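You operate a simulated robot arm through the tools that you are given. There is no shell and no other tool. Be economical: measure what you need, move in short steps, check, and stop when the job is done.

The job below is to be done with a simulated two-armed robot. You get a single attempt, and the scene is never put back.

## Task
Refill the empty tin with two scoops of what its label names.
Fine: from its low tub, with the green-handled scoop; spill none; lids back on tub and tin, scoop back in its place. Set down upright: green-handled scoop.

The check looks at the end state, three seconds after you hand in, the way a careful person would. Anything else that was tipped, shoved, dropped, spilled or broken makes it a failure. A push-on lid holds only when it is set on centred and level and pressed home; a screw cap is set on level and turned clockwise until tight.

## Robot
Two 7-joint arms with fingered hands on one trunk, on a base that drives. Base frame: it is fixed to the floor where the robot stands at the start and does not move with it; the origin is under the middle of the robot, x ahead of it, y to its left, z up; the surface under the hand at the start is at about z = 840. Units: mm, degrees, N and s.
The left shoulder is at the start at [51, 174, 1094], the right one opposite. With the tool pointing down near the work surface each hand reaches from about 320 to 740 mm from the robot's upright axis, wherever it stands, measured 20 degrees to its own side. Places, roughly: top of the back counter [600, -700, 800]. Payload 3.8 kg a hand.
The tool frame of a hand sits at the grasp point between the pads (the TCP): z along the fingers, y along the line on which they close. The tips reach 26 mm beyond it. The gripper opens to 132 mm. The gripper's body begins 73 mm behind the TCP. The gripper is a hand of 3 fingers: y runs from the thumb to the fingers, the wrist lies at [0, 0, -224] in the tool frame, and closing takes about 1.5 s.
Orientation is that of the tool frame in the base frame, as [roll, pitch, yaw] about the fixed x, y, z axes, in that order (R = Rz(yaw) Ry(pitch) Rx(roll)). With the fingers straight down and closing along the base's y, the tool's x points along the base's -x, its y along +y and its z along -z.

## Interface
- The arms move only by the tool step_arm. It takes "left_rows", "right_rows" or both (then of equal length, played together; a hand with none holds still); each is a list of rows, each an object (a shift or turn left out is 0, a gripper value left out holds the last) with "delta_pos": the shift along the tool's x, y, z in mm, a list of three; "rot": the turn, a rotation vector about the tool's x, y, z in degrees, a list of three. In form: [{"delta_pos": [tx, ty, tz], "rot": [wx, wy, wz]}, ...]. A call has 1 to 12 rows; each row shifts and turns the commanded pose from where the row before left it, along the tool's axes as they then stand. "left_jaw" and "right_jaw" are, for a hand that has rows, the gripper command, from -1 (shut) to 1 (fully open), values between in proportion, set as the call begins (left out, the last holds). Rows are played at 5 a second. More than 50 mm and 8.6 degrees between two rows, or a gripper value outside its range, and nothing of the call is played. Where a pose cannot be reached the arm comes as near as it can. A force on the tool above 40 N (or 10 N above the force at the start of the call, whichever is more), or a blocked arm, ends the call early, and 0.2 s more pass. Each finger travels about 108 mm/s and halts on what it meets, pressing with about 33 N; the grip force reading is that of the motor and also rises with nothing between the fingers. The clock runs only during rows and for 0.2 s after the last one: add rows that do not move to give the fingers time. It gives the time, the measured TCP pose, the force on the tool (base axes), the opening and the grip force at its end, in the units of the frame above (readings bear some noise), with the torque about the TCP (base axes, N m) and any sound that the robot's microphone picked up, and new pictures: "views" is both (left out), scene, wrist or none (wrist: the cameras of the hands that moved).
- Cameras (640 x 400 px; columns grow to the right, rows downward): "scene" is now at [187.2, -42.9, 1017.4]; the picture's right is [-0.38, -0.93, 0.00], its down [0.06, -0.02, -1.00] and it looks along [0.92, -0.38, 0.06] (base axes); focal length 214 px, centre (320, 200). "left" rides on the left gripper at [-62, 3, -92] in its tool frame; the picture's right is [-0.05, -1.00, 0.00], its down [0.83, -0.04, -0.56] and it looks along [0.55, -0.03, 0.83] (tool axes); focal length 230 px, centre (320, 200). "right" rides on the right gripper at [62, 3, -92] in its tool frame; the picture's right is [-0.05, 1.00, 0.00], its down [-0.83, -0.04, -0.56] and it looks along [-0.55, -0.03, 0.83] (tool axes); focal length 230 px, centre (320, 200). There is no depth. A picture from a camera that has moved, and an enlarged one, comes with that camera's place and axes in the base frame and with its lens. The place of the scene camera against the robot may be out by one fixed shift of up to 18 mm in any direction.
- raise_lower(by): slides the trunk up (or, below 0, down) by that many mm; the arms and the scene camera ride with it, the base frame stays. It gives what a move gives, with no picture.
- steer(legs): drives the robot by 1 to 6 legs, each [ahead, left, turn to the left] in mm, mm and degrees, along the robot's own axes; the way and the turn of a leg run together, so that a leg with both is an arc; at most 1500 mm and 180 degrees a leg. The arms and the cameras ride along, it lands a little off, and it stops where it bumps. It gives what a move gives, and a new picture of the scene camera.
- move_fingers(finger1, finger2, thumb_bend, hand): sets how far each is bent, from 0 (flat) to 100 (curled in); at 30 the hand is open as for a grip, at 70 the pads meet at the TCP. One left out holds its place. A second passes; each finger stops where it meets its share of the squeeze, and holds until it gets a number again. A gripper value or a shape takes the hand back. It gives what a move gives, with no picture; readings hold the bend of each and the force on the fingers (four entries, about 0 where the hand has none), thumb and palm.
- grasp_type(shape, hand): the hand has 3 fingers and takes this shape, open, in about a second: jaw (thumb against the fingers, like two jaws); tri (thumb and two fingers); tip (a fingertip pinch); poke (one finger out to press); point (the index stretched); flat (the hand flat); cup (the hand cupped); fist (a fist). The gripper value then closes the fingers along that shape, each until it touches; the sizes above hold for jaw. It gives what a move gives, with no picture.
- turn_head(pan, tilt): turns the head with the scene camera to pan (to the left, within 60 degrees either way) and tilt (down, from -29 to 69), counted from straight ahead of the robot. It gives what a move gives, and a new picture of the scene camera.
- enlarge(camera, box): a new picture of the part [left, top, right, bottom] of that camera's present view, enlarged. The clock stands still meanwhile.
- sign_off(): hands the job in; it is judged then, once.

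Go step by step. Nothing tells you exact positions but the pictures and the camera data: compare them with the known pose of the tool, close in by small moves and look again before you grip or let go. The budget is 120 turns and 260 pictures, counting those below and the enlarged ones. Unless the task says otherwise, let go and move clear before handing in, and close with one line.

The tools are called after ">>>" as a command line: name --argument value ..., lists and objects as JSON in quotes. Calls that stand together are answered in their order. step_arm: Moves the arms, as the interface text tells. Its arguments: {"type":"object","properties":{"left_rows":{"type":"array"},"left_jaw":{"type":"number"},"right_rows":{"type":"array"},"right_jaw":{"type":"number"},"views":{"type":"string","enum":["both","scene","wrist","none"]}},"required":[]} The other tools are called the same way: raise_lower (by) slides the trunk up or down; grasp_type (shape, hand) gives the hand a shape; move_fingers (finger1, finger2, thumb_bend, hand) moves the fingers one by one; steer (legs) drives the base; turn_head (pan, tilt) turns the head that bears the scene camera; enlarge (camera, box) takes an enlarged picture of a part of a camera's view; sign_off () hands the job in.

At the start:

```text
time: 0.0
left_tcp_pos: [440.3, -10.2, 999.7]
left_ee_rot: [180.0, 0.0, -180.0]
left_ft_force: [0.1, -0.7, 0.3]
left_moment: [0.02, 0.02, -0.03]
left_gripper_width: 131.9
left_gripper_force: 0.1
left_shape: jaw
left_bend: [30.0, 30.0, 30.0]
left_finger forces: [0.0, 0.1, 0.0, 0.1, 0.1, 0.0]
right_tcp_pos: [328.9, -337.1, 1284.4]
right_ee_rot: [-179.9, 0.0, -180.0]
right_ft_force: [0.8, 0.1, 0.5]
right_moment: [0.0, 0.01, -0.02]
right_gripper_width: 131.8
right_gripper_force: 0.1
right_shape: jaw
right_bend: [30.0, 30.0, 30.0]
right_finger forces: [0.0, 0.0, 0.0, 0.1, 0.0, 0.0]
trunk travel left (down, up): [-401.0, 80.0]
robot x, y, heading: [-3.1, -3.4, -0.1]
head pan, tilt: [-22.1, -3.5]
```

scene: 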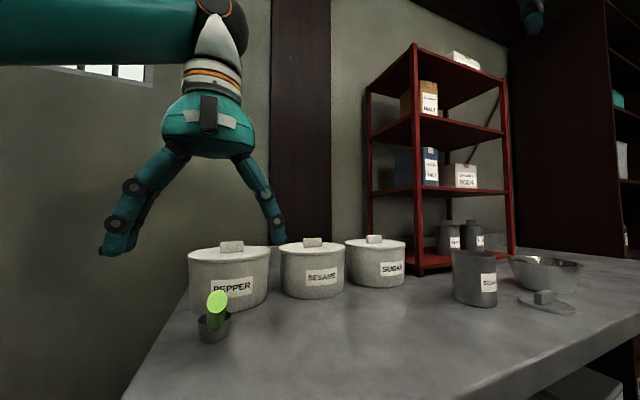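
right: 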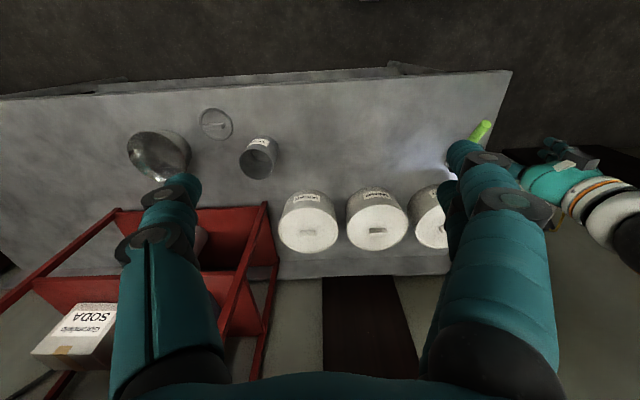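
left: 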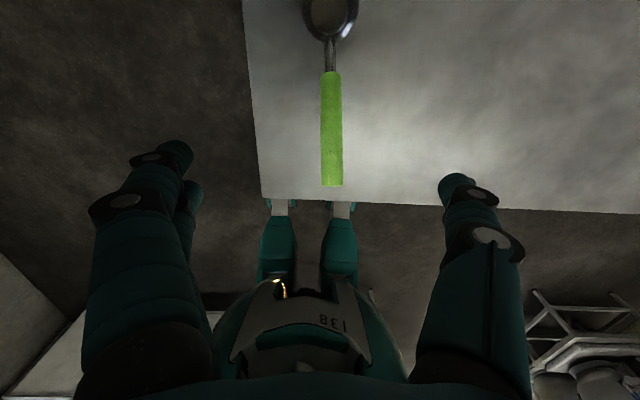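

I see three low tubs (pepper, sesame, sugar), a scoop with green handle standing in a holder, and an open tin with its lid lying beside it. I'll look closer at labels and the scoop first.

>>> enlarge --camera "scene" --box '[430, 230, 600, 336]'

>>> enlarge --camera "scene" --box '[170, 220, 420, 376]'

>>> turn_head --pan -22 --tilt 40

>>> enlarge --camera "right" --box '[100, 80, 520, 280]'

```text
3.76 times, centred on (515, 283) of scene
camera zoom: at [187.2, -42.9, 1017.4], right [-0.38, -0.93, 0.0], down [0.06, -0.02, -1.0], along [0.92, -0.38, 0.06], focal length 807 px, centre (-414, -112)
```

zoom: 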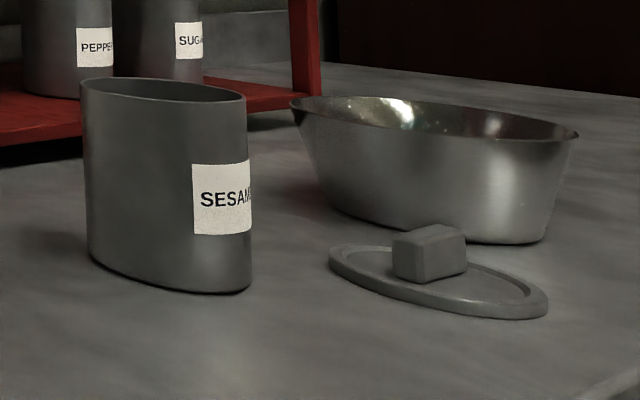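

```text
2.56 times, centred on (295, 298) of scene
camera zoom: at [187.2, -42.9, 1017.4], right [-0.38, -0.93, 0.0], down [0.06, -0.02, -1.0], along [0.92, -0.38, 0.06], focal length 549 px, centre (384, -51)
```

zoom: 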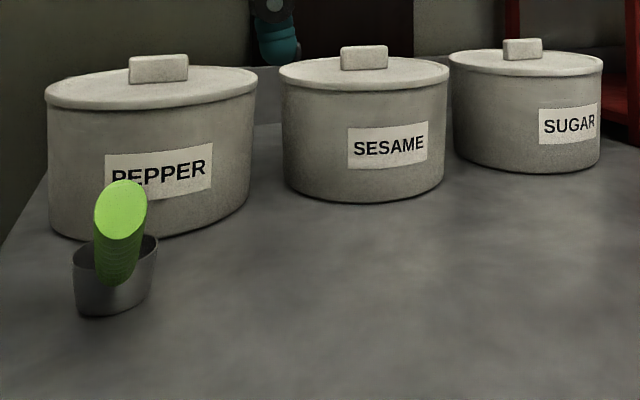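

```text
time: 1.1
left_tcp_pos: [439.7, -10.1, 1000.8]
left_ee_rot: [-180.0, 0.0, -180.0]
left_ft_force: [0.2, -0.2, 0.8]
left_moment: [0.0, 0.0, -0.03]
left_gripper_width: 131.9
left_gripper_force: 0.1
left_shape: jaw
left_bend: [30.0, 30.0, 30.0]
left_finger forces: [0.0, 0.0, 0.0, 0.0, 0.0, 0.1]
right_tcp_pos: [328.8, -335.4, 1285.2]
right_ee_rot: [180.0, 0.0, -180.0]
right_ft_force: [0.0, 0.2, -0.3]
right_moment: [-0.01, 0.01, -0.01]
right_gripper_width: 132.2
right_gripper_force: 0.1
right_shape: jaw
right_bend: [30.0, 30.0, 30.0]
right_finger forces: [0.1, 0.1, 0.0, 0.0, 0.0, 0.0]
trunk travel left (down, up): [-401.0, 80.0]
robot x, y, heading: [-1.2, -0.7, 0.0]
head pan, tilt: [-22.0, 40.0]
camera scene: at [184.2, -41.6, 948.3], right [-0.37, -0.93, 0.0], down [-0.6, 0.24, -0.77], along [0.71, -0.29, -0.64], focal length 214 px, centre (320, 200)
```

scene: 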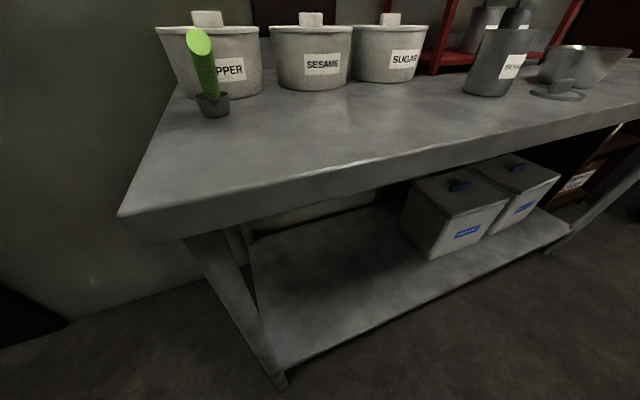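

```text
1.52 times, centred on (310, 180) of right
camera zoom: at [267.2, -333.4, 1378.4], right [0.05, 1.0, 0.0], down [0.83, -0.04, 0.56], along [0.55, -0.03, -0.83], focal length 351 px, centre (335, 230)
```

zoom: 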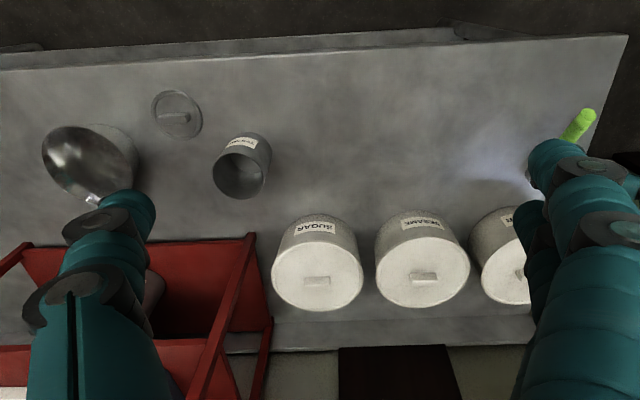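

The tin's label and the middle low tub both read SESAME. I'll move the left arm clear of the scoop and look closely at the scoop and its holder.

>>> step_arm --left_rows '[{"delta_pos": [0, 40, -20]}, {"delta_pos": [0, 40, -20]}, {"delta_pos": [0, 40, -20]}, {"delta_pos": [0, 40, -20]}, {"delta_pos": [0, 40, 0]}, {"delta_pos": [0, 40, 0]}]' --views "wrist"

>>> turn_head --pan -5 --tilt 20

>>> enlarge --camera "scene" --box '[240, 110, 440, 235]'

```text
time: 2.5
left_tcp_pos: [438.8, 231.1, 1081.8]
left_ee_rot: [-180.0, 0.0, -180.0]
left_ft_force: [-0.1, 0.4, -0.5]
left_moment: [-0.02, -0.01, -0.02]
left_gripper_width: 131.8
left_gripper_force: 0.1
left_shape: jaw
left_bend: [30.0, 30.0, 30.0]
left_finger forces: [0.0, 0.0, 0.0, 0.1, 0.0, 0.0]
right_tcp_pos: [328.6, -336.0, 1284.9]
right_ee_rot: [180.0, 0.1, -180.0]
right_ft_force: [-0.5, -0.7, 0.0]
right_moment: [-0.04, -0.04, 0.02]
right_gripper_width: 132.0
right_gripper_force: 0.1
right_shape: jaw
right_bend: [30.0, 30.0, 30.0]
right_finger forces: [0.0, 0.0, 0.0, 0.0, 0.0, 0.1]
trunk travel left (down, up): [-401.0, 80.0]
robot x, y, heading: [0.6, 1.6, 0.2]
head pan, tilt: [-22.0, 40.0]
camera left: at [500.8, 235.5, 1173.8], right [0.05, -1.0, 0.0], down [-0.83, -0.04, 0.56], along [-0.55, -0.03, -0.83], focal length 230 px, centre (320, 200)
```

left: 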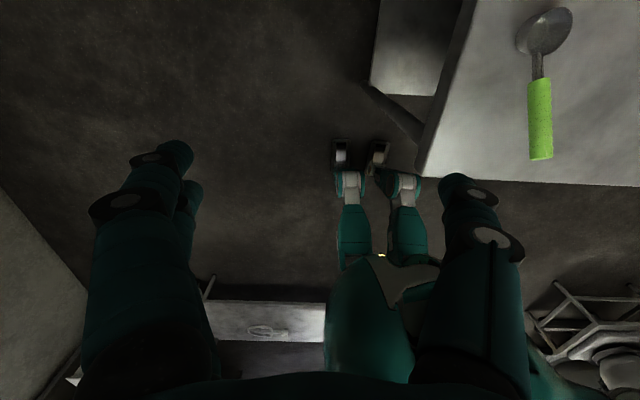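

```text
time: 3.3
left_tcp_pos: [440.6, 229.2, 1080.8]
left_ee_rot: [180.0, 0.0, 180.0]
left_ft_force: [0.6, 0.9, 0.2]
left_moment: [-0.03, -0.01, -0.01]
left_gripper_width: 131.6
left_gripper_force: 0.2
left_shape: jaw
left_bend: [30.0, 30.0, 30.0]
left_finger forces: [0.0, 0.1, 0.0, 0.0, 0.0, 0.1]
right_tcp_pos: [329.8, -336.8, 1285.3]
right_ee_rot: [180.0, 0.1, -180.0]
right_ft_force: [0.0, -0.3, 0.4]
right_moment: [0.0, 0.01, 0.02]
right_gripper_width: 132.2
right_gripper_force: 0.0
right_shape: jaw
right_bend: [30.0, 30.0, 30.0]
right_finger forces: [0.0, 0.0, 0.0, 0.0, 0.0, 0.0]
trunk travel left (down, up): [-401.0, 80.0]
robot x, y, heading: [-1.7, 0.9, -0.1]
head pan, tilt: [-5.0, 20.0]
camera scene: at [198.1, -17.9, 979.6], right [-0.09, -1.0, 0.0], down [-0.34, 0.03, -0.94], along [0.94, -0.08, -0.34], focal length 214 px, centre (320, 200)
```

scene: 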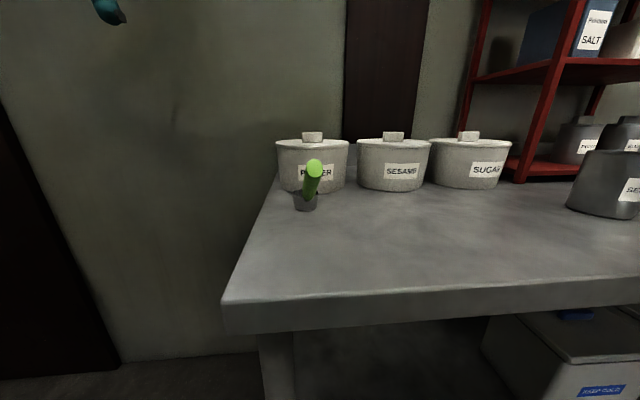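

```text
3.20 times, centred on (340, 172) of scene
camera zoom: at [198.1, -17.9, 979.6], right [-0.09, -1.0, 0.0], down [-0.34, 0.03, -0.94], along [0.94, -0.08, -0.34], focal length 686 px, centre (256, 288)
```

zoom: 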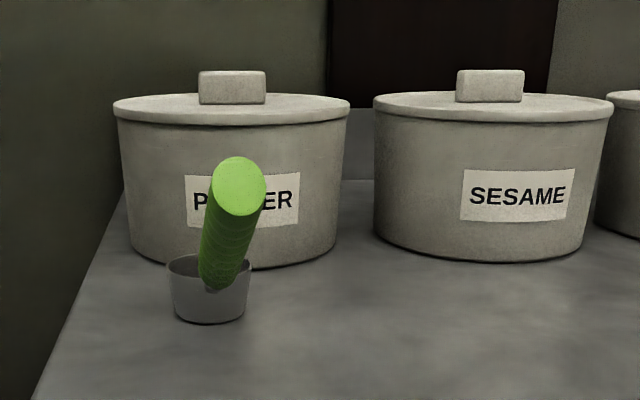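

>>> enlarge --camera "left" --box '[480, 0, 600, 170]'

```text
2.35 times, centred on (540, 85) of left
camera zoom: at [501.4, 234.0, 1173.8], right [0.05, -1.0, 0.0], down [-0.83, -0.04, 0.56], along [-0.55, -0.03, -0.83], focal length 541 px, centre (-198, 471)
```

zoom: 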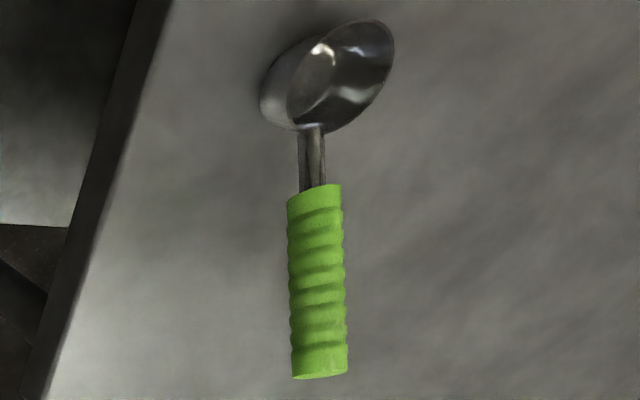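

The scoop is a small flat-bottomed cup standing on the counter, its handle sloping up toward me (tip about [410,-22,931]). I'll drive a bit right and ahead, then use the right wrist camera to measure the tub and tin.

>>> steer --legs '[[0, -110, 0], [70, 0, 0]]'

>>> step_arm --right_rows '[{"delta_pos": [-20, 40, 30]}, {"delta_pos": [-20, 40, 30]}, {"delta_pos": [-20, 40, 30]}, {"delta_pos": [-10, 40, 30]}, {"delta_pos": [0, 30, 0]}, {}]' --views "wrist"

>>> enlarge --camera "right" --box '[60, 40, 500, 315]'

```text
time: 5.6
left_tcp_pos: [509.4, 121.1, 1081.0]
left_ee_rot: [180.0, 0.0, -180.0]
left_ft_force: [-0.3, -0.2, 0.2]
left_moment: [-0.02, 0.02, -0.03]
left_gripper_width: 131.8
left_gripper_force: 0.1
left_shape: jaw
left_bend: [30.0, 30.0, 30.0]
left_finger forces: [0.0, 0.0, 0.0, 0.1, 0.1, 0.1]
right_tcp_pos: [399.6, -446.5, 1286.3]
right_ee_rot: [180.0, 0.0, -180.0]
right_ft_force: [-0.6, 0.0, 0.0]
right_moment: [-0.01, 0.03, -0.01]
right_gripper_width: 132.1
right_gripper_force: 0.1
right_shape: jaw
right_bend: [30.0, 30.0, 30.0]
right_finger forces: [0.0, 0.1, 0.0, 0.1, 0.0, 0.0]
trunk travel left (down, up): [-401.0, 80.0]
robot x, y, heading: [68.7, -111.3, -0.0]
head pan, tilt: [-5.0, 20.0]
camera scene: at [268.2, -128.2, 979.5], right [-0.09, -1.0, 0.0], down [-0.34, 0.03, -0.94], along [0.94, -0.08, -0.34], focal length 214 px, centre (320, 200)
```

scene: 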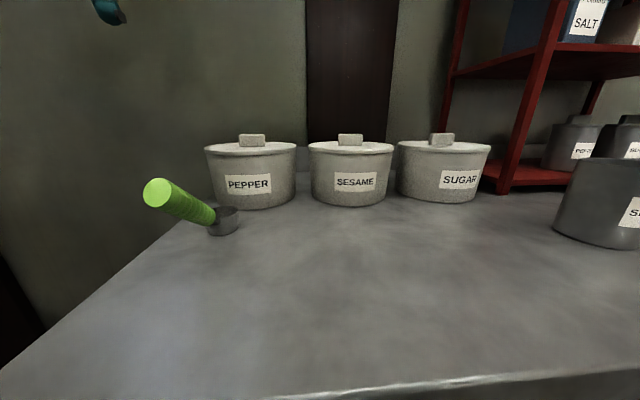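

```text
refused: row 1 steps farther than a row can; nothing moved
```

```text
1.45 times, centred on (280, 178) of right
camera zoom: at [337.5, -443.8, 1378.2], right [0.05, 1.0, 0.0], down [0.83, -0.04, 0.56], along [0.55, -0.03, -0.83], focal length 335 px, centre (378, 233)
```

zoom: 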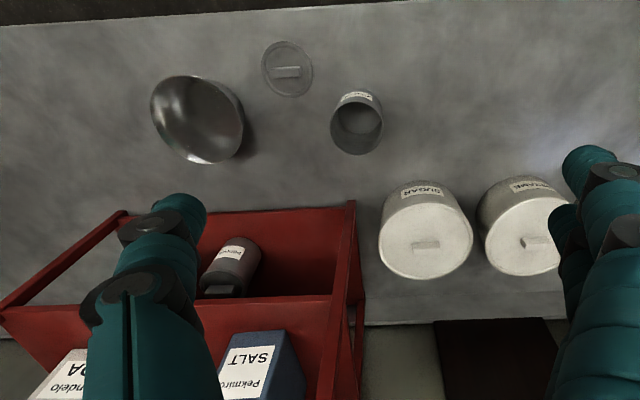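

Knob of the sesame tub is around [658,-207,938], the tin near [463,-476], its lid near [401,-579]. I'll bring the right hand nearer the tub to measure better.

>>> step_arm --right_rows '[{"delta_pos": [-20, 35, 25]}, {"delta_pos": [-20, 35, 25]}, {"delta_pos": [-20, 35, 25]}, {"delta_pos": [-20, 35, 25]}, {"delta_pos": [-20, 35, 25]}, {"delta_pos": [-20, 30, 25]}, {}]' --views "wrist"

>>> turn_head --pan -25 --tilt 20

```text
time: 7.2
left_tcp_pos: [509.2, 120.9, 1081.3]
left_ee_rot: [-179.9, 0.0, 180.0]
left_ft_force: [0.3, 0.5, 0.1]
left_moment: [0.02, -0.02, 0.02]
left_gripper_width: 132.0
left_gripper_force: 0.1
left_shape: jaw
left_bend: [30.0, 30.0, 30.0]
left_finger forces: [0.0, 0.0, 0.1, 0.0, 0.1, 0.0]
right_tcp_pos: [495.7, -292.1, 1159.0]
right_ee_rot: [180.0, 0.1, 180.0]
right_ft_force: [-0.2, 0.1, -0.3]
right_moment: [0.03, 0.02, 0.02]
right_gripper_width: 131.9
right_gripper_force: 0.1
right_shape: jaw
right_bend: [30.0, 30.0, 30.0]
right_finger forces: [0.0, 0.0, 0.0, 0.0, 0.0, 0.0]
right hand out of reach, approached as far as the arm can: row 5, 6
trunk travel left (down, up): [-401.0, 80.0]
robot x, y, heading: [63.3, -111.6, 0.1]
head pan, tilt: [-5.0, 20.0]
camera right: at [434.1, -288.5, 1252.3], right [0.05, 1.0, 0.0], down [0.83, -0.04, 0.56], along [0.56, -0.03, -0.83], focal length 230 px, centre (320, 200)
```

right: 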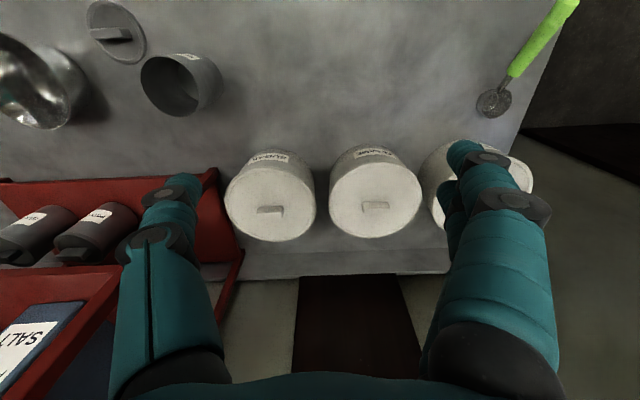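

```text
time: 8.0
left_tcp_pos: [508.9, 120.8, 1081.5]
left_ee_rot: [179.9, 0.0, -180.0]
left_ft_force: [-0.1, 0.4, -0.1]
left_moment: [-0.02, 0.02, -0.04]
left_gripper_width: 131.8
left_gripper_force: 0.1
left_shape: jaw
left_bend: [30.0, 30.0, 30.0]
left_finger forces: [0.0, 0.1, 0.0, 0.0, 0.0, 0.1]
right_tcp_pos: [495.8, -291.7, 1159.1]
right_ee_rot: [180.0, 0.1, 180.0]
right_ft_force: [-0.6, -0.3, 0.8]
right_moment: [0.0, 0.02, -0.02]
right_gripper_width: 131.9
right_gripper_force: 0.0
right_shape: jaw
right_bend: [30.0, 30.0, 30.0]
right_finger forces: [0.0, 0.0, 0.0, 0.0, 0.0, 0.0]
trunk travel left (down, up): [-401.0, 80.0]
robot x, y, heading: [69.1, -108.8, -0.2]
head pan, tilt: [-25.0, 20.0]
camera scene: at [259.3, -159.3, 979.6], right [-0.42, -0.91, 0.0], down [-0.31, 0.14, -0.94], along [0.85, -0.4, -0.34], focal length 214 px, centre (320, 200)
```

scene: 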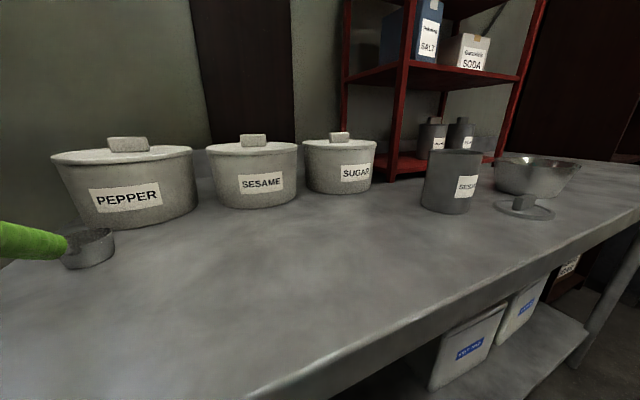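

The tub's knob is at about [657,-209,943], 45 mm long along y. I'll bring the right hand above it with a moderately open grip.

>>> step_arm --right_rows '[{"delta_pos": [-10, 10, 40]}, {"delta_pos": [-20, 13, 35]}, {"delta_pos": [-30, 15, 30]}, {"delta_pos": [-33, 15, 25]}, {"delta_pos": [-33, 15, 15]}, {"delta_pos": [-35, 15, 14]}, {}]' --right_jaw 0.3 --views "both"

```text
time: 9.6
left_tcp_pos: [509.6, 119.6, 1081.7]
left_ee_rot: [-180.0, 0.0, 180.0]
left_ft_force: [0.1, 0.2, -0.1]
left_moment: [-0.01, -0.01, -0.03]
left_gripper_width: 131.8
left_gripper_force: 0.1
left_shape: jaw
left_bend: [30.0, 30.0, 30.0]
left_finger forces: [0.1, 0.0, 0.1, 0.1, 0.0, 0.0]
right_tcp_pos: [548.1, -316.6, 1095.2]
right_ee_rot: [180.0, 0.0, 180.0]
right_ft_force: [-0.7, -0.3, -0.3]
right_moment: [-0.01, 0.01, 0.01]
right_gripper_width: 86.1
right_gripper_force: 0.0
right_shape: jaw
right_bend: [70.0, 70.0, 68.0]
right_finger forces: [0.1, 0.0, 0.1, 0.0, 0.1, 0.0]
right hand out of reach, approached as far as the arm can: row 2, 3, 4, 5, 6
trunk travel left (down, up): [-401.0, 80.0]
robot x, y, heading: [72.5, -112.6, 0.2]
head pan, tilt: [-25.0, 20.0]
camera scene: at [259.3, -159.4, 979.6], right [-0.42, -0.91, 0.0], down [-0.31, 0.14, -0.94], along [0.85, -0.4, -0.34], focal length 214 px, centre (320, 200)
camera right: at [485.6, -314.0, 1188.8], right [0.05, 1.0, 0.0], down [0.83, -0.04, 0.56], along [0.55, -0.03, -0.83], focal length 230 px, centre (320, 200)
```

scene: 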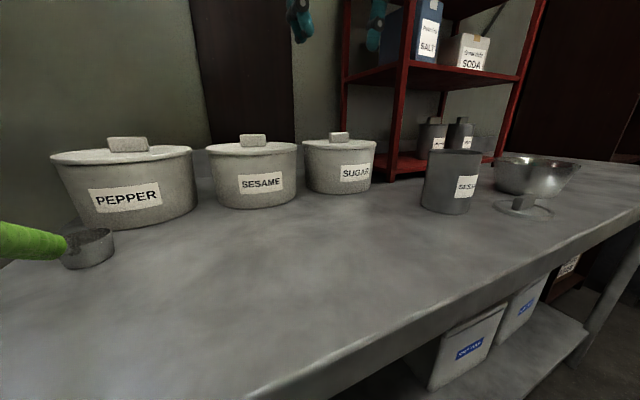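
right: 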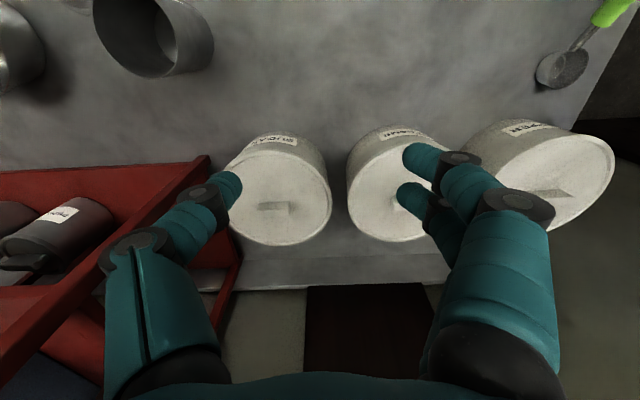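

The reach is limited with the wrist this high; I'll go lower first and then forward.

>>> step_arm --right_rows '[{"delta_pos": [0, 20, 40]}, {"delta_pos": [0, 25, 40]}, {"delta_pos": [-10, 25, 20]}, {"delta_pos": [-25, 20, 0]}, {"delta_pos": [-25, 17, 0]}, {"delta_pos": [-30, 0, 0]}, {"delta_pos": [-19, 0, 0]}, {}]' --views "wrist"

```text
time: 11.4
left_tcp_pos: [509.6, 119.8, 1082.7]
left_ee_rot: [180.0, 0.0, -180.0]
left_ft_force: [0.6, -0.1, -0.4]
left_moment: [0.03, -0.03, 0.03]
left_gripper_width: 131.7
left_gripper_force: 0.1
left_shape: jaw
left_bend: [30.0, 30.0, 30.0]
left_finger forces: [0.0, 0.0, 0.0, 0.1, 0.1, 0.0]
right_tcp_pos: [557.5, -312.6, 1036.2]
right_ee_rot: [180.0, 0.1, -180.0]
right_ft_force: [0.3, -0.4, 0.1]
right_moment: [0.02, 0.0, 0.01]
right_gripper_width: 86.1
right_gripper_force: 0.1
right_shape: jaw
right_bend: [70.0, 70.0, 68.0]
right_finger forces: [0.0, 0.0, 0.0, 0.0, 0.0, 0.1]
right hand out of reach, approached as far as the arm can: row 1, 2, 3, 4, 5, 6, 7
trunk travel left (down, up): [-401.0, 80.0]
robot x, y, heading: [70.7, -110.0, 0.1]
head pan, tilt: [-25.0, 20.0]
camera right: at [496.5, -310.0, 1129.6], right [0.05, 1.0, 0.0], down [0.83, -0.04, 0.56], along [0.56, -0.03, -0.83], focal length 230 px, centre (320, 200)
```

right: 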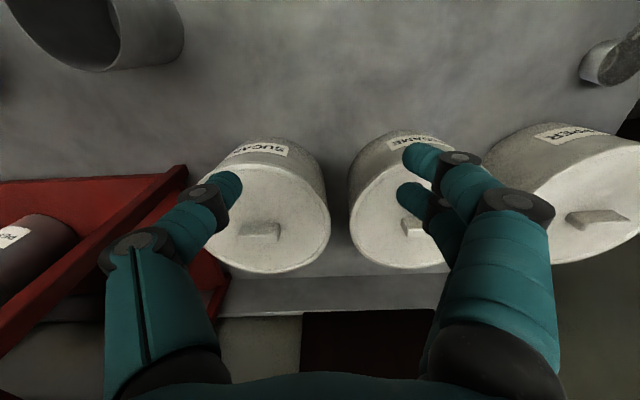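

>>> raise_lower --by 80

>>> step_arm --right_rows '[{"delta_pos": [0, 0, 40]}, {"delta_pos": [0, 20, 40]}, {"delta_pos": [-20, 25, 20]}, {"delta_pos": [-25, 25, 0]}, {"delta_pos": [-25, 25, 0]}, {"delta_pos": [-25, 5, 0]}, {}]' --views "wrist"

```text
time: 12.6
left_tcp_pos: [510.7, 120.5, 1160.4]
left_ee_rot: [180.0, -0.1, -180.0]
left_ft_force: [0.2, 0.3, -0.2]
left_moment: [-0.01, -0.03, 0.03]
left_gripper_width: 131.8
left_gripper_force: 0.1
left_shape: jaw
left_bend: [30.0, 30.0, 30.0]
left_finger forces: [0.1, 0.0, 0.0, 0.0, 0.0, 0.0]
right_tcp_pos: [509.9, -313.6, 1248.3]
right_ee_rot: [179.9, 16.3, 179.7]
right_ft_force: [0.2, 0.0, -0.9]
right_moment: [0.0, 0.0, -0.03]
right_gripper_width: 86.2
right_gripper_force: 0.1
right_shape: jaw
right_bend: [70.0, 70.0, 68.0]
right_finger forces: [0.0, 0.1, 0.0, 0.0, 0.0, 0.0]
trunk travel left (down, up): [-481.0, 0.0]
robot x, y, heading: [71.2, -113.5, 0.2]
head pan, tilt: [-25.0, 20.0]
```

```text
time: 14.2
left_tcp_pos: [509.7, 120.2, 1161.4]
left_ee_rot: [-180.0, -0.1, -180.0]
left_ft_force: [-0.4, -0.3, -0.1]
left_moment: [-0.02, 0.0, 0.0]
left_gripper_width: 131.8
left_gripper_force: 0.1
left_shape: jaw
left_bend: [30.0, 30.0, 30.0]
left_finger forces: [0.0, 0.0, 0.1, 0.1, 0.1, 0.0]
right_tcp_pos: [528.2, -314.1, 1189.3]
right_ee_rot: [179.9, 16.5, 179.9]
right_ft_force: [-0.4, 0.6, 0.9]
right_moment: [0.02, -0.03, -0.01]
right_gripper_width: 86.1
right_gripper_force: 0.1
right_shape: jaw
right_bend: [70.0, 70.0, 68.0]
right_finger forces: [0.0, 0.1, 0.0, 0.0, 0.0, 0.0]
right hand out of reach, approached as far as the arm can: row 2, 3, 4, 5, 6
trunk travel left (down, up): [-481.0, 0.0]
robot x, y, heading: [69.9, -113.2, -0.0]
head pan, tilt: [-25.0, 20.0]
camera right: at [443.6, -310.9, 1260.9], right [0.05, 1.0, 0.02], down [0.64, -0.05, 0.77], along [0.77, -0.03, -0.64], focal length 230 px, centre (320, 200)
```

right: 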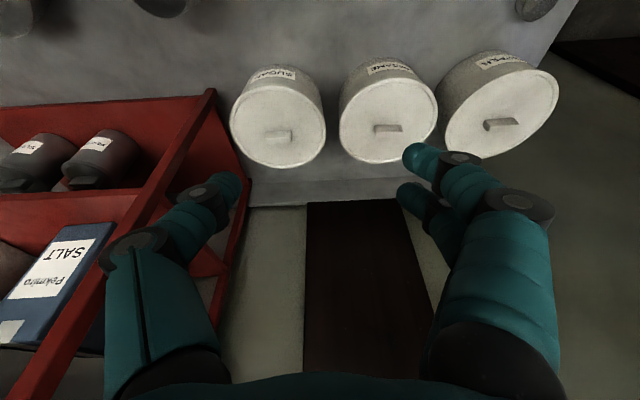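

The arm is over-stretched; I'll level the hand, then come back and down into a comfortable pose before reaching forward low.

>>> step_arm --right_rows '[{"delta_pos": [30, 0, 20], "rot": [0, 8.3, 0]}, {"delta_pos": [30, 0, 20], "rot": [0, 8.3, 0]}, {"delta_pos": [20, 0, 40]}, {"delta_pos": [0, 0, 45]}, {"delta_pos": [0, 0, 45]}, {"delta_pos": [0, 20, 30]}, {}]' --views "none"

```text
time: 15.8
left_tcp_pos: [509.1, 120.8, 1163.5]
left_ee_rot: [-180.0, 0.0, 180.0]
left_ft_force: [-0.6, -1.0, -0.7]
left_moment: [0.0, 0.0, 0.03]
left_gripper_width: 131.4
left_gripper_force: 0.0
left_shape: jaw
left_bend: [30.0, 30.0, 30.0]
left_finger forces: [0.0, 0.0, 0.0, 0.0, 0.1, 0.1]
right_tcp_pos: [447.4, -317.9, 985.7]
right_ee_rot: [179.8, -0.1, 180.0]
right_ft_force: [-0.8, 0.5, 0.2]
right_moment: [-0.02, 0.03, 0.01]
right_gripper_width: 86.1
right_gripper_force: 0.0
right_shape: jaw
right_bend: [70.0, 70.0, 68.0]
right_finger forces: [0.0, 0.0, 0.0, 0.1, 0.0, 0.0]
right hand out of reach, approached as far as the arm can: row 1, 6
trunk travel left (down, up): [-481.0, 0.0]
robot x, y, heading: [69.9, -111.4, -0.1]
head pan, tilt: [-25.0, 20.0]
```

>>> step_arm --right_rows '[{"delta_pos": [0, 20, 0]}, {"delta_pos": [0, 20, 0]}, {}]' --views "none"

>>> step_arm --right_rows '[{"rot": [0, 0, 8]}, {"rot": [0, 0, 8]}, {"delta_pos": [0, 20, 0]}, {"delta_pos": [0, 20, 0]}, {}]' --views "scene"

```text
time: 16.6
left_tcp_pos: [509.5, 121.1, 1163.8]
left_ee_rot: [180.0, 0.0, 180.0]
left_ft_force: [0.0, -0.2, -0.5]
left_moment: [0.01, -0.02, 0.02]
left_gripper_width: 131.8
left_gripper_force: 0.1
left_shape: jaw
left_bend: [30.0, 30.0, 30.0]
left_finger forces: [0.0, 0.0, 0.0, 0.0, 0.1, 0.0]
right_tcp_pos: [431.0, -301.3, 998.2]
right_ee_rot: [179.8, 0.0, 179.9]
right_ft_force: [0.5, 0.3, 0.0]
right_moment: [0.0, 0.0, -0.01]
right_gripper_width: 85.9
right_gripper_force: 0.0
right_shape: jaw
right_bend: [70.0, 70.0, 68.0]
right_finger forces: [0.0, 0.1, 0.0, 0.0, 0.0, 0.0]
right hand out of reach, approached as far as the arm can: row 1, 2
trunk travel left (down, up): [-481.0, 0.0]
robot x, y, heading: [68.3, -112.0, -0.1]
head pan, tilt: [-25.0, 20.0]
```

```text
time: 17.8
left_tcp_pos: [510.0, 119.4, 1161.4]
left_ee_rot: [-179.9, 0.0, 179.9]
left_ft_force: [-0.4, 0.3, 0.3]
left_moment: [0.02, 0.01, -0.01]
left_gripper_width: 132.0
left_gripper_force: 0.0
left_shape: jaw
left_bend: [30.0, 30.0, 30.0]
left_finger forces: [0.0, 0.0, 0.0, 0.0, 0.0, 0.1]
right_tcp_pos: [428.5, -298.3, 1004.3]
right_ee_rot: [179.8, 0.0, 163.9]
right_ft_force: [0.8, -0.5, -0.8]
right_moment: [0.01, -0.02, 0.0]
right_gripper_width: 86.0
right_gripper_force: 0.0
right_shape: jaw
right_bend: [70.0, 70.0, 68.0]
right_finger forces: [0.0, 0.1, 0.1, 0.1, 0.0, 0.0]
right hand out of reach, approached as far as the arm can: row 3, 4
trunk travel left (down, up): [-481.0, 0.0]
robot x, y, heading: [68.5, -110.1, 0.2]
head pan, tilt: [-25.0, 20.0]
camera scene: at [268.5, -159.4, 1088.7], right [-0.42, -0.91, 0.0], down [-0.31, 0.14, -0.94], along [0.85, -0.4, -0.34], focal length 214 px, centre (320, 200)
```

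scene: 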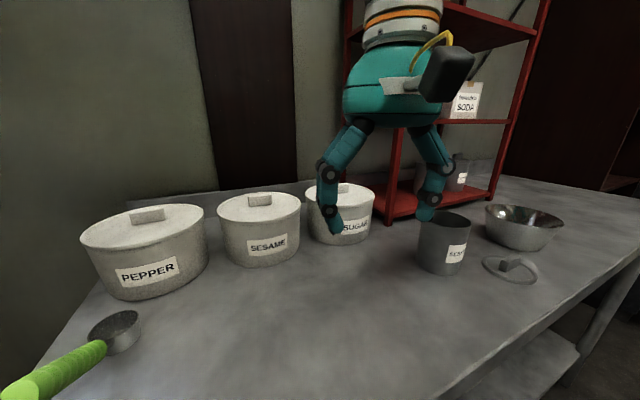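

The right arm seems stuck in a poor elbow posture; let me look at it.

>>> turn_head --pan -55 --tilt -10

>>> turn_head --pan 45 --tilt -10

```text
time: 18.7
left_tcp_pos: [508.9, 120.1, 1161.9]
left_ee_rot: [-180.0, 0.0, -180.0]
left_ft_force: [-0.3, 0.3, 0.3]
left_moment: [0.01, -0.03, -0.02]
left_gripper_width: 132.0
left_gripper_force: 0.0
left_shape: jaw
left_bend: [30.0, 30.0, 30.0]
left_finger forces: [0.0, 0.1, 0.0, 0.0, 0.0, 0.0]
right_tcp_pos: [427.2, -298.3, 1003.8]
right_ee_rot: [179.9, -0.2, 163.8]
right_ft_force: [0.9, -0.2, -0.3]
right_moment: [-0.03, -0.01, 0.0]
right_gripper_width: 86.3
right_gripper_force: 0.1
right_shape: jaw
right_bend: [70.0, 70.0, 68.0]
right_finger forces: [0.0, 0.0, 0.1, 0.0, 0.0, 0.1]
trunk travel left (down, up): [-481.0, 0.0]
robot x, y, heading: [69.2, -109.0, -0.1]
head pan, tilt: [-55.0, -10.0]
camera scene: at [232.6, -189.0, 1136.2], right [-0.82, -0.57, 0.0], down [0.1, -0.14, -0.98], along [0.57, -0.81, 0.17], focal length 214 px, centre (320, 200)
```

scene: 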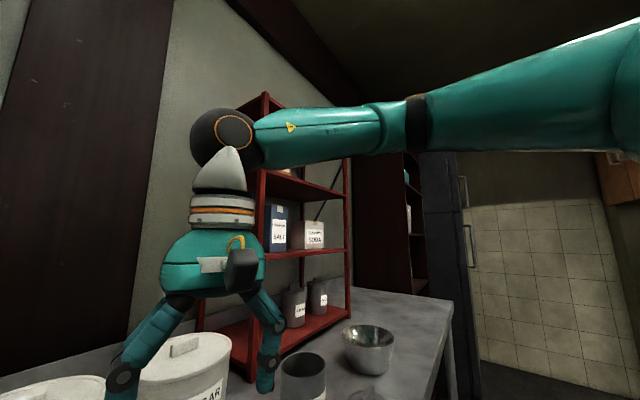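

```text
time: 20.5
left_tcp_pos: [509.4, 119.2, 1161.5]
left_ee_rot: [-179.9, 0.1, 180.0]
left_ft_force: [0.2, -0.3, -0.3]
left_moment: [-0.03, -0.02, 0.03]
left_gripper_width: 132.0
left_gripper_force: 0.0
left_shape: jaw
left_bend: [30.0, 30.0, 30.0]
left_finger forces: [0.1, 0.1, 0.1, 0.1, 0.1, 0.0]
right_tcp_pos: [427.1, -298.5, 1004.2]
right_ee_rot: [179.9, 0.0, 164.1]
right_ft_force: [-0.6, 0.5, 0.2]
right_moment: [0.0, -0.04, -0.04]
right_gripper_width: 86.3
right_gripper_force: 0.2
right_shape: jaw
right_bend: [70.0, 70.0, 68.0]
right_finger forces: [0.0, 0.0, 0.0, 0.1, 0.0, 0.1]
trunk travel left (down, up): [-481.0, 0.0]
robot x, y, heading: [67.8, -109.5, -0.0]
head pan, tilt: [45.0, -10.0]
camera scene: at [243.8, -60.4, 1136.3], right [0.71, -0.71, 0.0], down [0.12, 0.12, -0.98], along [0.7, 0.7, 0.17], focal length 214 px, centre (320, 200)
```

scene: 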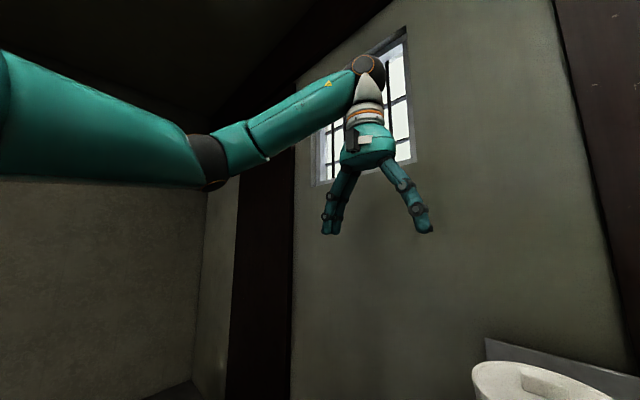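

Elbows look symmetric, but the right hand is rolled 180° from the left's natural mounting, likely near a wrist limit. I'll try rolling it round about vertical.

>>> step_arm --right_rows '[{"delta_pos": [0, 0, -10], "rot": [0, 0, 8.4]}, {"rot": [0, 0, 8.4]}, {"rot": [0, 0, 8.4]}, {"rot": [0, 0, 8.4]}, {"rot": [0, 0, 8.4]}, {"rot": [0, 0, 8.4]}, {"rot": [0, 0, 8.4]}, {"rot": [0, 0, 8.4]}, {"rot": [0, 0, 8.4]}, {"rot": [0, 0, 8.4]}]' --views "none"

>>> turn_head --pan -20 --tilt 35

```text
time: 22.7
left_tcp_pos: [508.7, 119.4, 1161.9]
left_ee_rot: [-179.9, -0.1, -179.9]
left_ft_force: [-0.4, -0.3, -0.4]
left_moment: [-0.02, -0.02, 0.01]
left_gripper_width: 131.8
left_gripper_force: 0.1
left_shape: jaw
left_bend: [30.0, 30.0, 30.0]
left_finger forces: [0.0, 0.0, 0.0, 0.0, 0.0, 0.0]
right_tcp_pos: [437.1, -625.1, 1062.3]
right_ee_rot: [-179.9, -1.1, 80.4]
right_ft_force: [-0.5, -0.9, 0.5]
right_moment: [0.02, 0.0, 0.0]
right_gripper_width: 86.2
right_gripper_force: 0.1
right_shape: jaw
right_bend: [70.0, 70.0, 68.0]
right_finger forces: [0.0, 0.1, 0.0, 0.0, 0.0, 0.0]
right hand out of reach, approached as far as the arm can: row 1, 2, 3, 4, 5, 6, 7, 8, 9, 10
trunk travel left (down, up): [-481.0, 0.0]
robot x, y, heading: [72.3, -112.7, 0.1]
head pan, tilt: [45.0, -10.0]
```

```text
time: 24.1
left_tcp_pos: [508.1, 119.3, 1161.6]
left_ee_rot: [180.0, 0.0, 180.0]
left_ft_force: [0.1, 0.5, 0.0]
left_moment: [-0.01, 0.02, -0.02]
left_gripper_width: 131.7
left_gripper_force: 0.0
left_shape: jaw
left_bend: [30.0, 30.0, 30.0]
left_finger forces: [0.1, 0.0, 0.0, 0.1, 0.0, 0.1]
right_tcp_pos: [436.5, -626.4, 1062.3]
right_ee_rot: [180.0, -0.9, 80.5]
right_ft_force: [0.2, -0.6, -0.2]
right_moment: [-0.01, 0.0, 0.0]
right_gripper_width: 86.2
right_gripper_force: 0.1
right_shape: jaw
right_bend: [70.0, 70.0, 68.0]
right_finger forces: [0.0, 0.0, 0.1, 0.0, 0.1, 0.1]
trunk travel left (down, up): [-481.0, 0.0]
robot x, y, heading: [72.0, -107.9, 0.0]
head pan, tilt: [-20.0, 35.0]
camera scene: at [266.9, -150.1, 1064.9], right [-0.34, -0.94, 0.0], down [-0.54, 0.2, -0.82], along [0.77, -0.28, -0.57], focal length 214 px, centre (320, 200)
```

scene: 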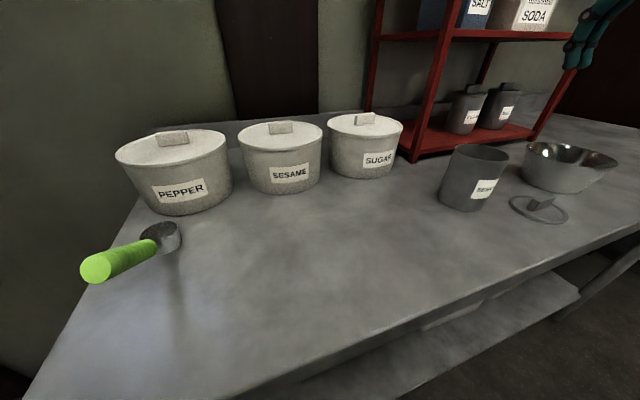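

That direction is the limited one; I'll roll the other way.

>>> step_arm --right_rows '[{"rot": [0, 0, -8.4]}, {"rot": [0, 0, -8.4]}, {"rot": [0, 0, -8.4]}, {"rot": [0, 0, -8.4]}, {"rot": [0, 0, -8.4]}, {"rot": [0, 0, -8.4]}, {"rot": [0, 0, -8.4]}, {"rot": [0, 0, -8.4]}, {"rot": [0, 0, -8.4]}, {"rot": [0, 0, -8.4]}, {"rot": [0, 0, -8.4]}, {"rot": [0, 0, -8.4]}]' --views "none"

>>> step_arm --right_rows '[{"rot": [0, 0, -8.4]}, {"rot": [0, 0, -8.4]}, {"rot": [0, 0, -8.4]}, {"rot": [0, 0, -8.4]}, {"rot": [0, 0, -8.4]}, {"rot": [0, 0, -8.4]}, {"rot": [0, 0, -8.4]}, {"rot": [0, 0, -8.4]}, {"rot": [0, 0, -8.4]}, {"rot": [0, 0, -8.4]}, {"rot": [0, 0, -8.4]}, {"rot": [0, 0, -8.4]}]' --views "none"

```text
time: 26.6
left_tcp_pos: [509.0, 120.3, 1162.4]
left_ee_rot: [180.0, 0.0, 179.9]
left_ft_force: [0.4, -0.7, -0.3]
left_moment: [0.03, 0.0, 0.0]
left_gripper_width: 132.0
left_gripper_force: 0.1
left_shape: jaw
left_bend: [30.0, 30.0, 30.0]
left_finger forces: [0.0, 0.0, 0.0, 0.0, 0.0, 0.0]
right_tcp_pos: [437.2, -626.1, 1062.2]
right_ee_rot: [180.0, -0.2, -179.3]
right_ft_force: [-0.2, -0.2, 0.3]
right_moment: [-0.01, -0.02, 0.01]
right_gripper_width: 86.0
right_gripper_force: 0.1
right_shape: jaw
right_bend: [70.0, 70.0, 68.0]
right_finger forces: [0.1, 0.0, 0.1, 0.1, 0.0, 0.0]
trunk travel left (down, up): [-481.0, 0.0]
robot x, y, heading: [70.2, -111.6, 0.0]
head pan, tilt: [-20.0, 35.0]
```

```text
time: 29.2
left_tcp_pos: [509.1, 121.0, 1162.6]
left_ee_rot: [180.0, -0.1, -180.0]
left_ft_force: [-0.8, 0.3, -0.5]
left_moment: [-0.03, 0.0, 0.0]
left_gripper_width: 132.0
left_gripper_force: 0.0
left_shape: jaw
left_bend: [30.0, 30.0, 30.0]
left_finger forces: [0.1, 0.0, 0.0, 0.1, 0.1, 0.0]
right_tcp_pos: [437.0, -625.9, 1063.9]
right_ee_rot: [179.9, 0.2, -78.4]
right_ft_force: [0.4, 0.4, 0.1]
right_moment: [0.01, 0.02, 0.0]
right_gripper_width: 86.0
right_gripper_force: 0.1
right_shape: jaw
right_bend: [70.0, 70.0, 68.0]
right_finger forces: [0.0, 0.0, 0.0, 0.0, 0.0, 0.0]
trunk travel left (down, up): [-481.0, 0.0]
robot x, y, heading: [70.3, -111.3, 0.3]
head pan, tilt: [-20.0, 35.0]
```

>>> step_arm --right_rows '[{"rot": [0, 0, -8.4]}, {"rot": [0, 0, -8.4]}, {"rot": [0, 0, -8.4]}, {"rot": [0, 0, -8.4]}, {"rot": [0, 0, -8.4]}, {"rot": [0, 0, -8.4]}, {"rot": [0, 0, -8.4]}, {"rot": [0, 0, -8.4]}, {"rot": [0, 0, -8.4]}, {"rot": [0, 0, -2.8]}]' --views "none"

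>>> step_arm --right_rows '[{"delta_pos": [0, -45, 0]}, {"delta_pos": [0, -45, 0]}, {"delta_pos": [0, -45, 0]}, {"delta_pos": [0, -45, 0]}, {"delta_pos": [10, -45, 0]}, {"delta_pos": [20, -45, 0]}, {"delta_pos": [20, -45, 0]}, {"delta_pos": [20, -45, 0]}, {"delta_pos": [30, -30, 10]}, {"delta_pos": [30, -20, 10]}, {}]' --views "both"

```text
time: 31.4
left_tcp_pos: [508.4, 120.2, 1162.5]
left_ee_rot: [179.9, 0.0, -179.9]
left_ft_force: [0.6, 0.1, 0.1]
left_moment: [0.0, -0.01, -0.01]
left_gripper_width: 131.8
left_gripper_force: 0.0
left_shape: jaw
left_bend: [30.0, 30.0, 30.0]
left_finger forces: [0.0, 0.1, 0.0, 0.0, 0.0, 0.0]
right_tcp_pos: [436.4, -625.4, 1063.2]
right_ee_rot: [-179.8, 0.1, 0.0]
right_ft_force: [0.6, 0.5, 0.1]
right_moment: [-0.03, 0.0, 0.02]
right_gripper_width: 86.1
right_gripper_force: 0.0
right_shape: jaw
right_bend: [70.0, 70.0, 68.0]
right_finger forces: [0.1, 0.1, 0.0, 0.1, 0.0, 0.0]
trunk travel left (down, up): [-481.0, 0.0]
robot x, y, heading: [68.8, -112.5, 0.0]
head pan, tilt: [-20.0, 35.0]
```

```text
time: 33.9
left_tcp_pos: [509.0, 119.8, 1161.3]
left_ee_rot: [179.9, 0.0, -180.0]
left_ft_force: [0.5, -0.1, 0.5]
left_moment: [0.05, 0.0, 0.0]
left_gripper_width: 131.6
left_gripper_force: 0.1
left_shape: jaw
left_bend: [30.0, 30.0, 30.0]
left_finger forces: [0.0, 0.0, 0.1, 0.0, 0.1, 0.0]
right_tcp_pos: [477.6, -320.8, 1062.5]
right_ee_rot: [-179.8, 0.1, -0.1]
right_ft_force: [-0.2, -0.3, -1.1]
right_moment: [0.02, -0.01, 0.03]
right_gripper_width: 86.2
right_gripper_force: 0.2
right_shape: jaw
right_bend: [70.0, 70.0, 68.0]
right_finger forces: [0.0, 0.0, 0.0, 0.1, 0.0, 0.1]
right hand out of reach, approached as far as the arm can: row 7, 8, 9, 10
trunk travel left (down, up): [-481.0, 0.0]
robot x, y, heading: [72.2, -107.4, -0.1]
head pan, tilt: [-20.0, 35.0]
camera scene: at [266.8, -150.1, 1064.9], right [-0.34, -0.94, 0.0], down [-0.54, 0.2, -0.82], along [0.77, -0.28, -0.57], focal length 214 px, centre (320, 200)
camera right: at [539.6, -324.1, 1156.2], right [-0.05, -1.0, 0.0], down [-0.83, 0.04, 0.56], along [-0.56, 0.03, -0.83], focal length 230 px, centre (320, 200)
```

scene: 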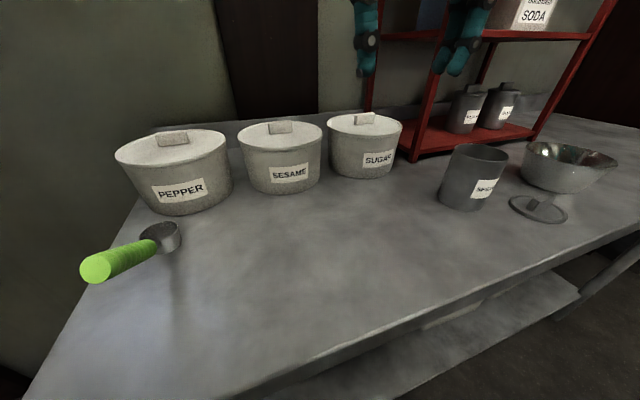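
right: 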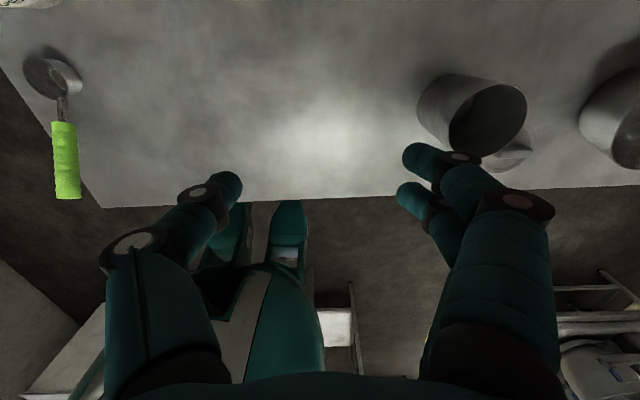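

The right arm won't come further in, whatever the wrist roll, while the left arm started well across the middle. I'll tuck the right arm back and work with the left, driving right so tub and tin lie in its range.

>>> step_arm --right_rows '[{"delta_pos": [-30, 20, -25]}, {"delta_pos": [-30, 20, -25]}, {"delta_pos": [-30, 20, -25]}, {"delta_pos": [-30, 20, -25]}, {}]' --views "none"

>>> steer --legs '[[0, -200, 0]]'

>>> step_arm --left_rows '[{"delta_pos": [0, 0, 40]}, {"delta_pos": [-10, -20, 40]}, {"delta_pos": [-20, -20, 30]}, {"delta_pos": [-30, -20, 20]}, {"delta_pos": [-30, -20, 10]}, {"delta_pos": [-30, -20, 10]}, {}]' --left_jaw 0.3 --views "both"

```text
time: 35.0
left_tcp_pos: [510.6, 119.9, 1161.4]
left_ee_rot: [-179.9, -0.1, 179.9]
left_ft_force: [0.5, -0.2, 0.0]
left_moment: [0.0, 0.0, 0.01]
left_gripper_width: 131.8
left_gripper_force: 0.1
left_shape: jaw
left_bend: [30.0, 30.0, 30.0]
left_finger forces: [0.0, 0.0, 0.1, 0.1, 0.0, 0.0]
right_tcp_pos: [359.1, -399.7, 1162.4]
right_ee_rot: [-179.9, 0.3, -0.1]
right_ft_force: [0.0, -0.2, 0.3]
right_moment: [-0.02, -0.02, 0.02]
right_gripper_width: 85.9
right_gripper_force: 0.1
right_shape: jaw
right_bend: [70.0, 70.0, 68.0]
right_finger forces: [0.0, 0.0, 0.0, 0.0, 0.1, 0.0]
trunk travel left (down, up): [-481.0, 0.0]
robot x, y, heading: [68.7, -109.8, -0.0]
head pan, tilt: [-20.0, 35.0]
```

```text
time: 37.4
left_tcp_pos: [509.5, -78.7, 1161.3]
left_ee_rot: [180.0, -0.1, -179.9]
left_ft_force: [0.0, -0.1, -0.4]
left_moment: [0.02, 0.0, 0.02]
left_gripper_width: 132.0
left_gripper_force: 0.1
left_shape: jaw
left_bend: [30.0, 30.0, 30.0]
left_finger forces: [0.0, 0.0, 0.1, 0.0, 0.0, 0.0]
right_tcp_pos: [360.2, -599.6, 1164.4]
right_ee_rot: [-179.9, 0.1, 0.1]
right_ft_force: [-0.8, -0.1, -0.6]
right_moment: [0.01, -0.01, -0.02]
right_gripper_width: 85.7
right_gripper_force: 0.0
right_shape: jaw
right_bend: [70.0, 70.0, 68.0]
right_finger forces: [0.0, 0.0, 0.0, 0.0, 0.0, 0.0]
trunk travel left (down, up): [-481.0, 0.0]
robot x, y, heading: [66.7, -310.9, 0.2]
head pan, tilt: [-20.0, 35.0]
camera scene: at [267.1, -350.2, 1064.9], right [-0.34, -0.94, 0.0], down [-0.54, 0.2, -0.82], along [0.77, -0.28, -0.57], focal length 214 px, centre (320, 200)
```

scene: 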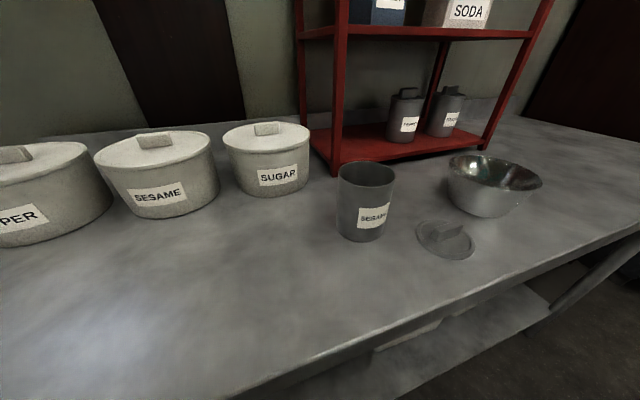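

```text
time: 39.0
left_tcp_pos: [629.1, -179.0, 1012.2]
left_ee_rot: [180.0, 0.1, -179.9]
left_ft_force: [-0.5, 0.2, -0.1]
left_moment: [-0.02, -0.01, 0.0]
left_gripper_width: 86.2
left_gripper_force: 0.0
left_shape: jaw
left_bend: [70.0, 70.0, 67.0]
left_finger forces: [0.1, 0.0, 0.0, 0.1, 0.1, 0.0]
right_tcp_pos: [357.9, -598.9, 1164.6]
right_ee_rot: [-179.9, 0.1, 0.0]
right_ft_force: [-0.6, -0.3, 0.2]
right_moment: [-0.01, 0.01, -0.01]
right_gripper_width: 86.0
right_gripper_force: 0.1
right_shape: jaw
right_bend: [70.0, 70.0, 68.0]
right_finger forces: [0.1, 0.0, 0.0, 0.0, 0.0, 0.1]
trunk travel left (down, up): [-481.0, 0.0]
robot x, y, heading: [68.9, -311.1, -0.1]
head pan, tilt: [-20.0, 35.0]
camera scene: at [266.8, -349.7, 1065.0], right [-0.34, -0.94, 0.0], down [-0.54, 0.19, -0.82], along [0.77, -0.28, -0.57], focal length 214 px, centre (320, 200)
camera left: at [690.5, -176.0, 1104.2], right [0.05, -1.0, 0.0], down [-0.83, -0.04, 0.55], along [-0.55, -0.03, -0.83], focal length 230 px, centre (320, 200)
```

scene: 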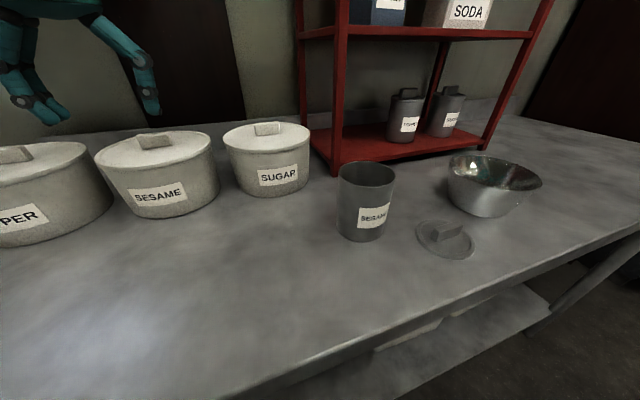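
left: 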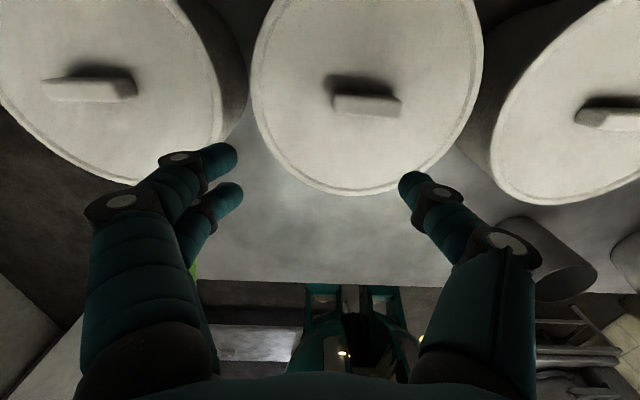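

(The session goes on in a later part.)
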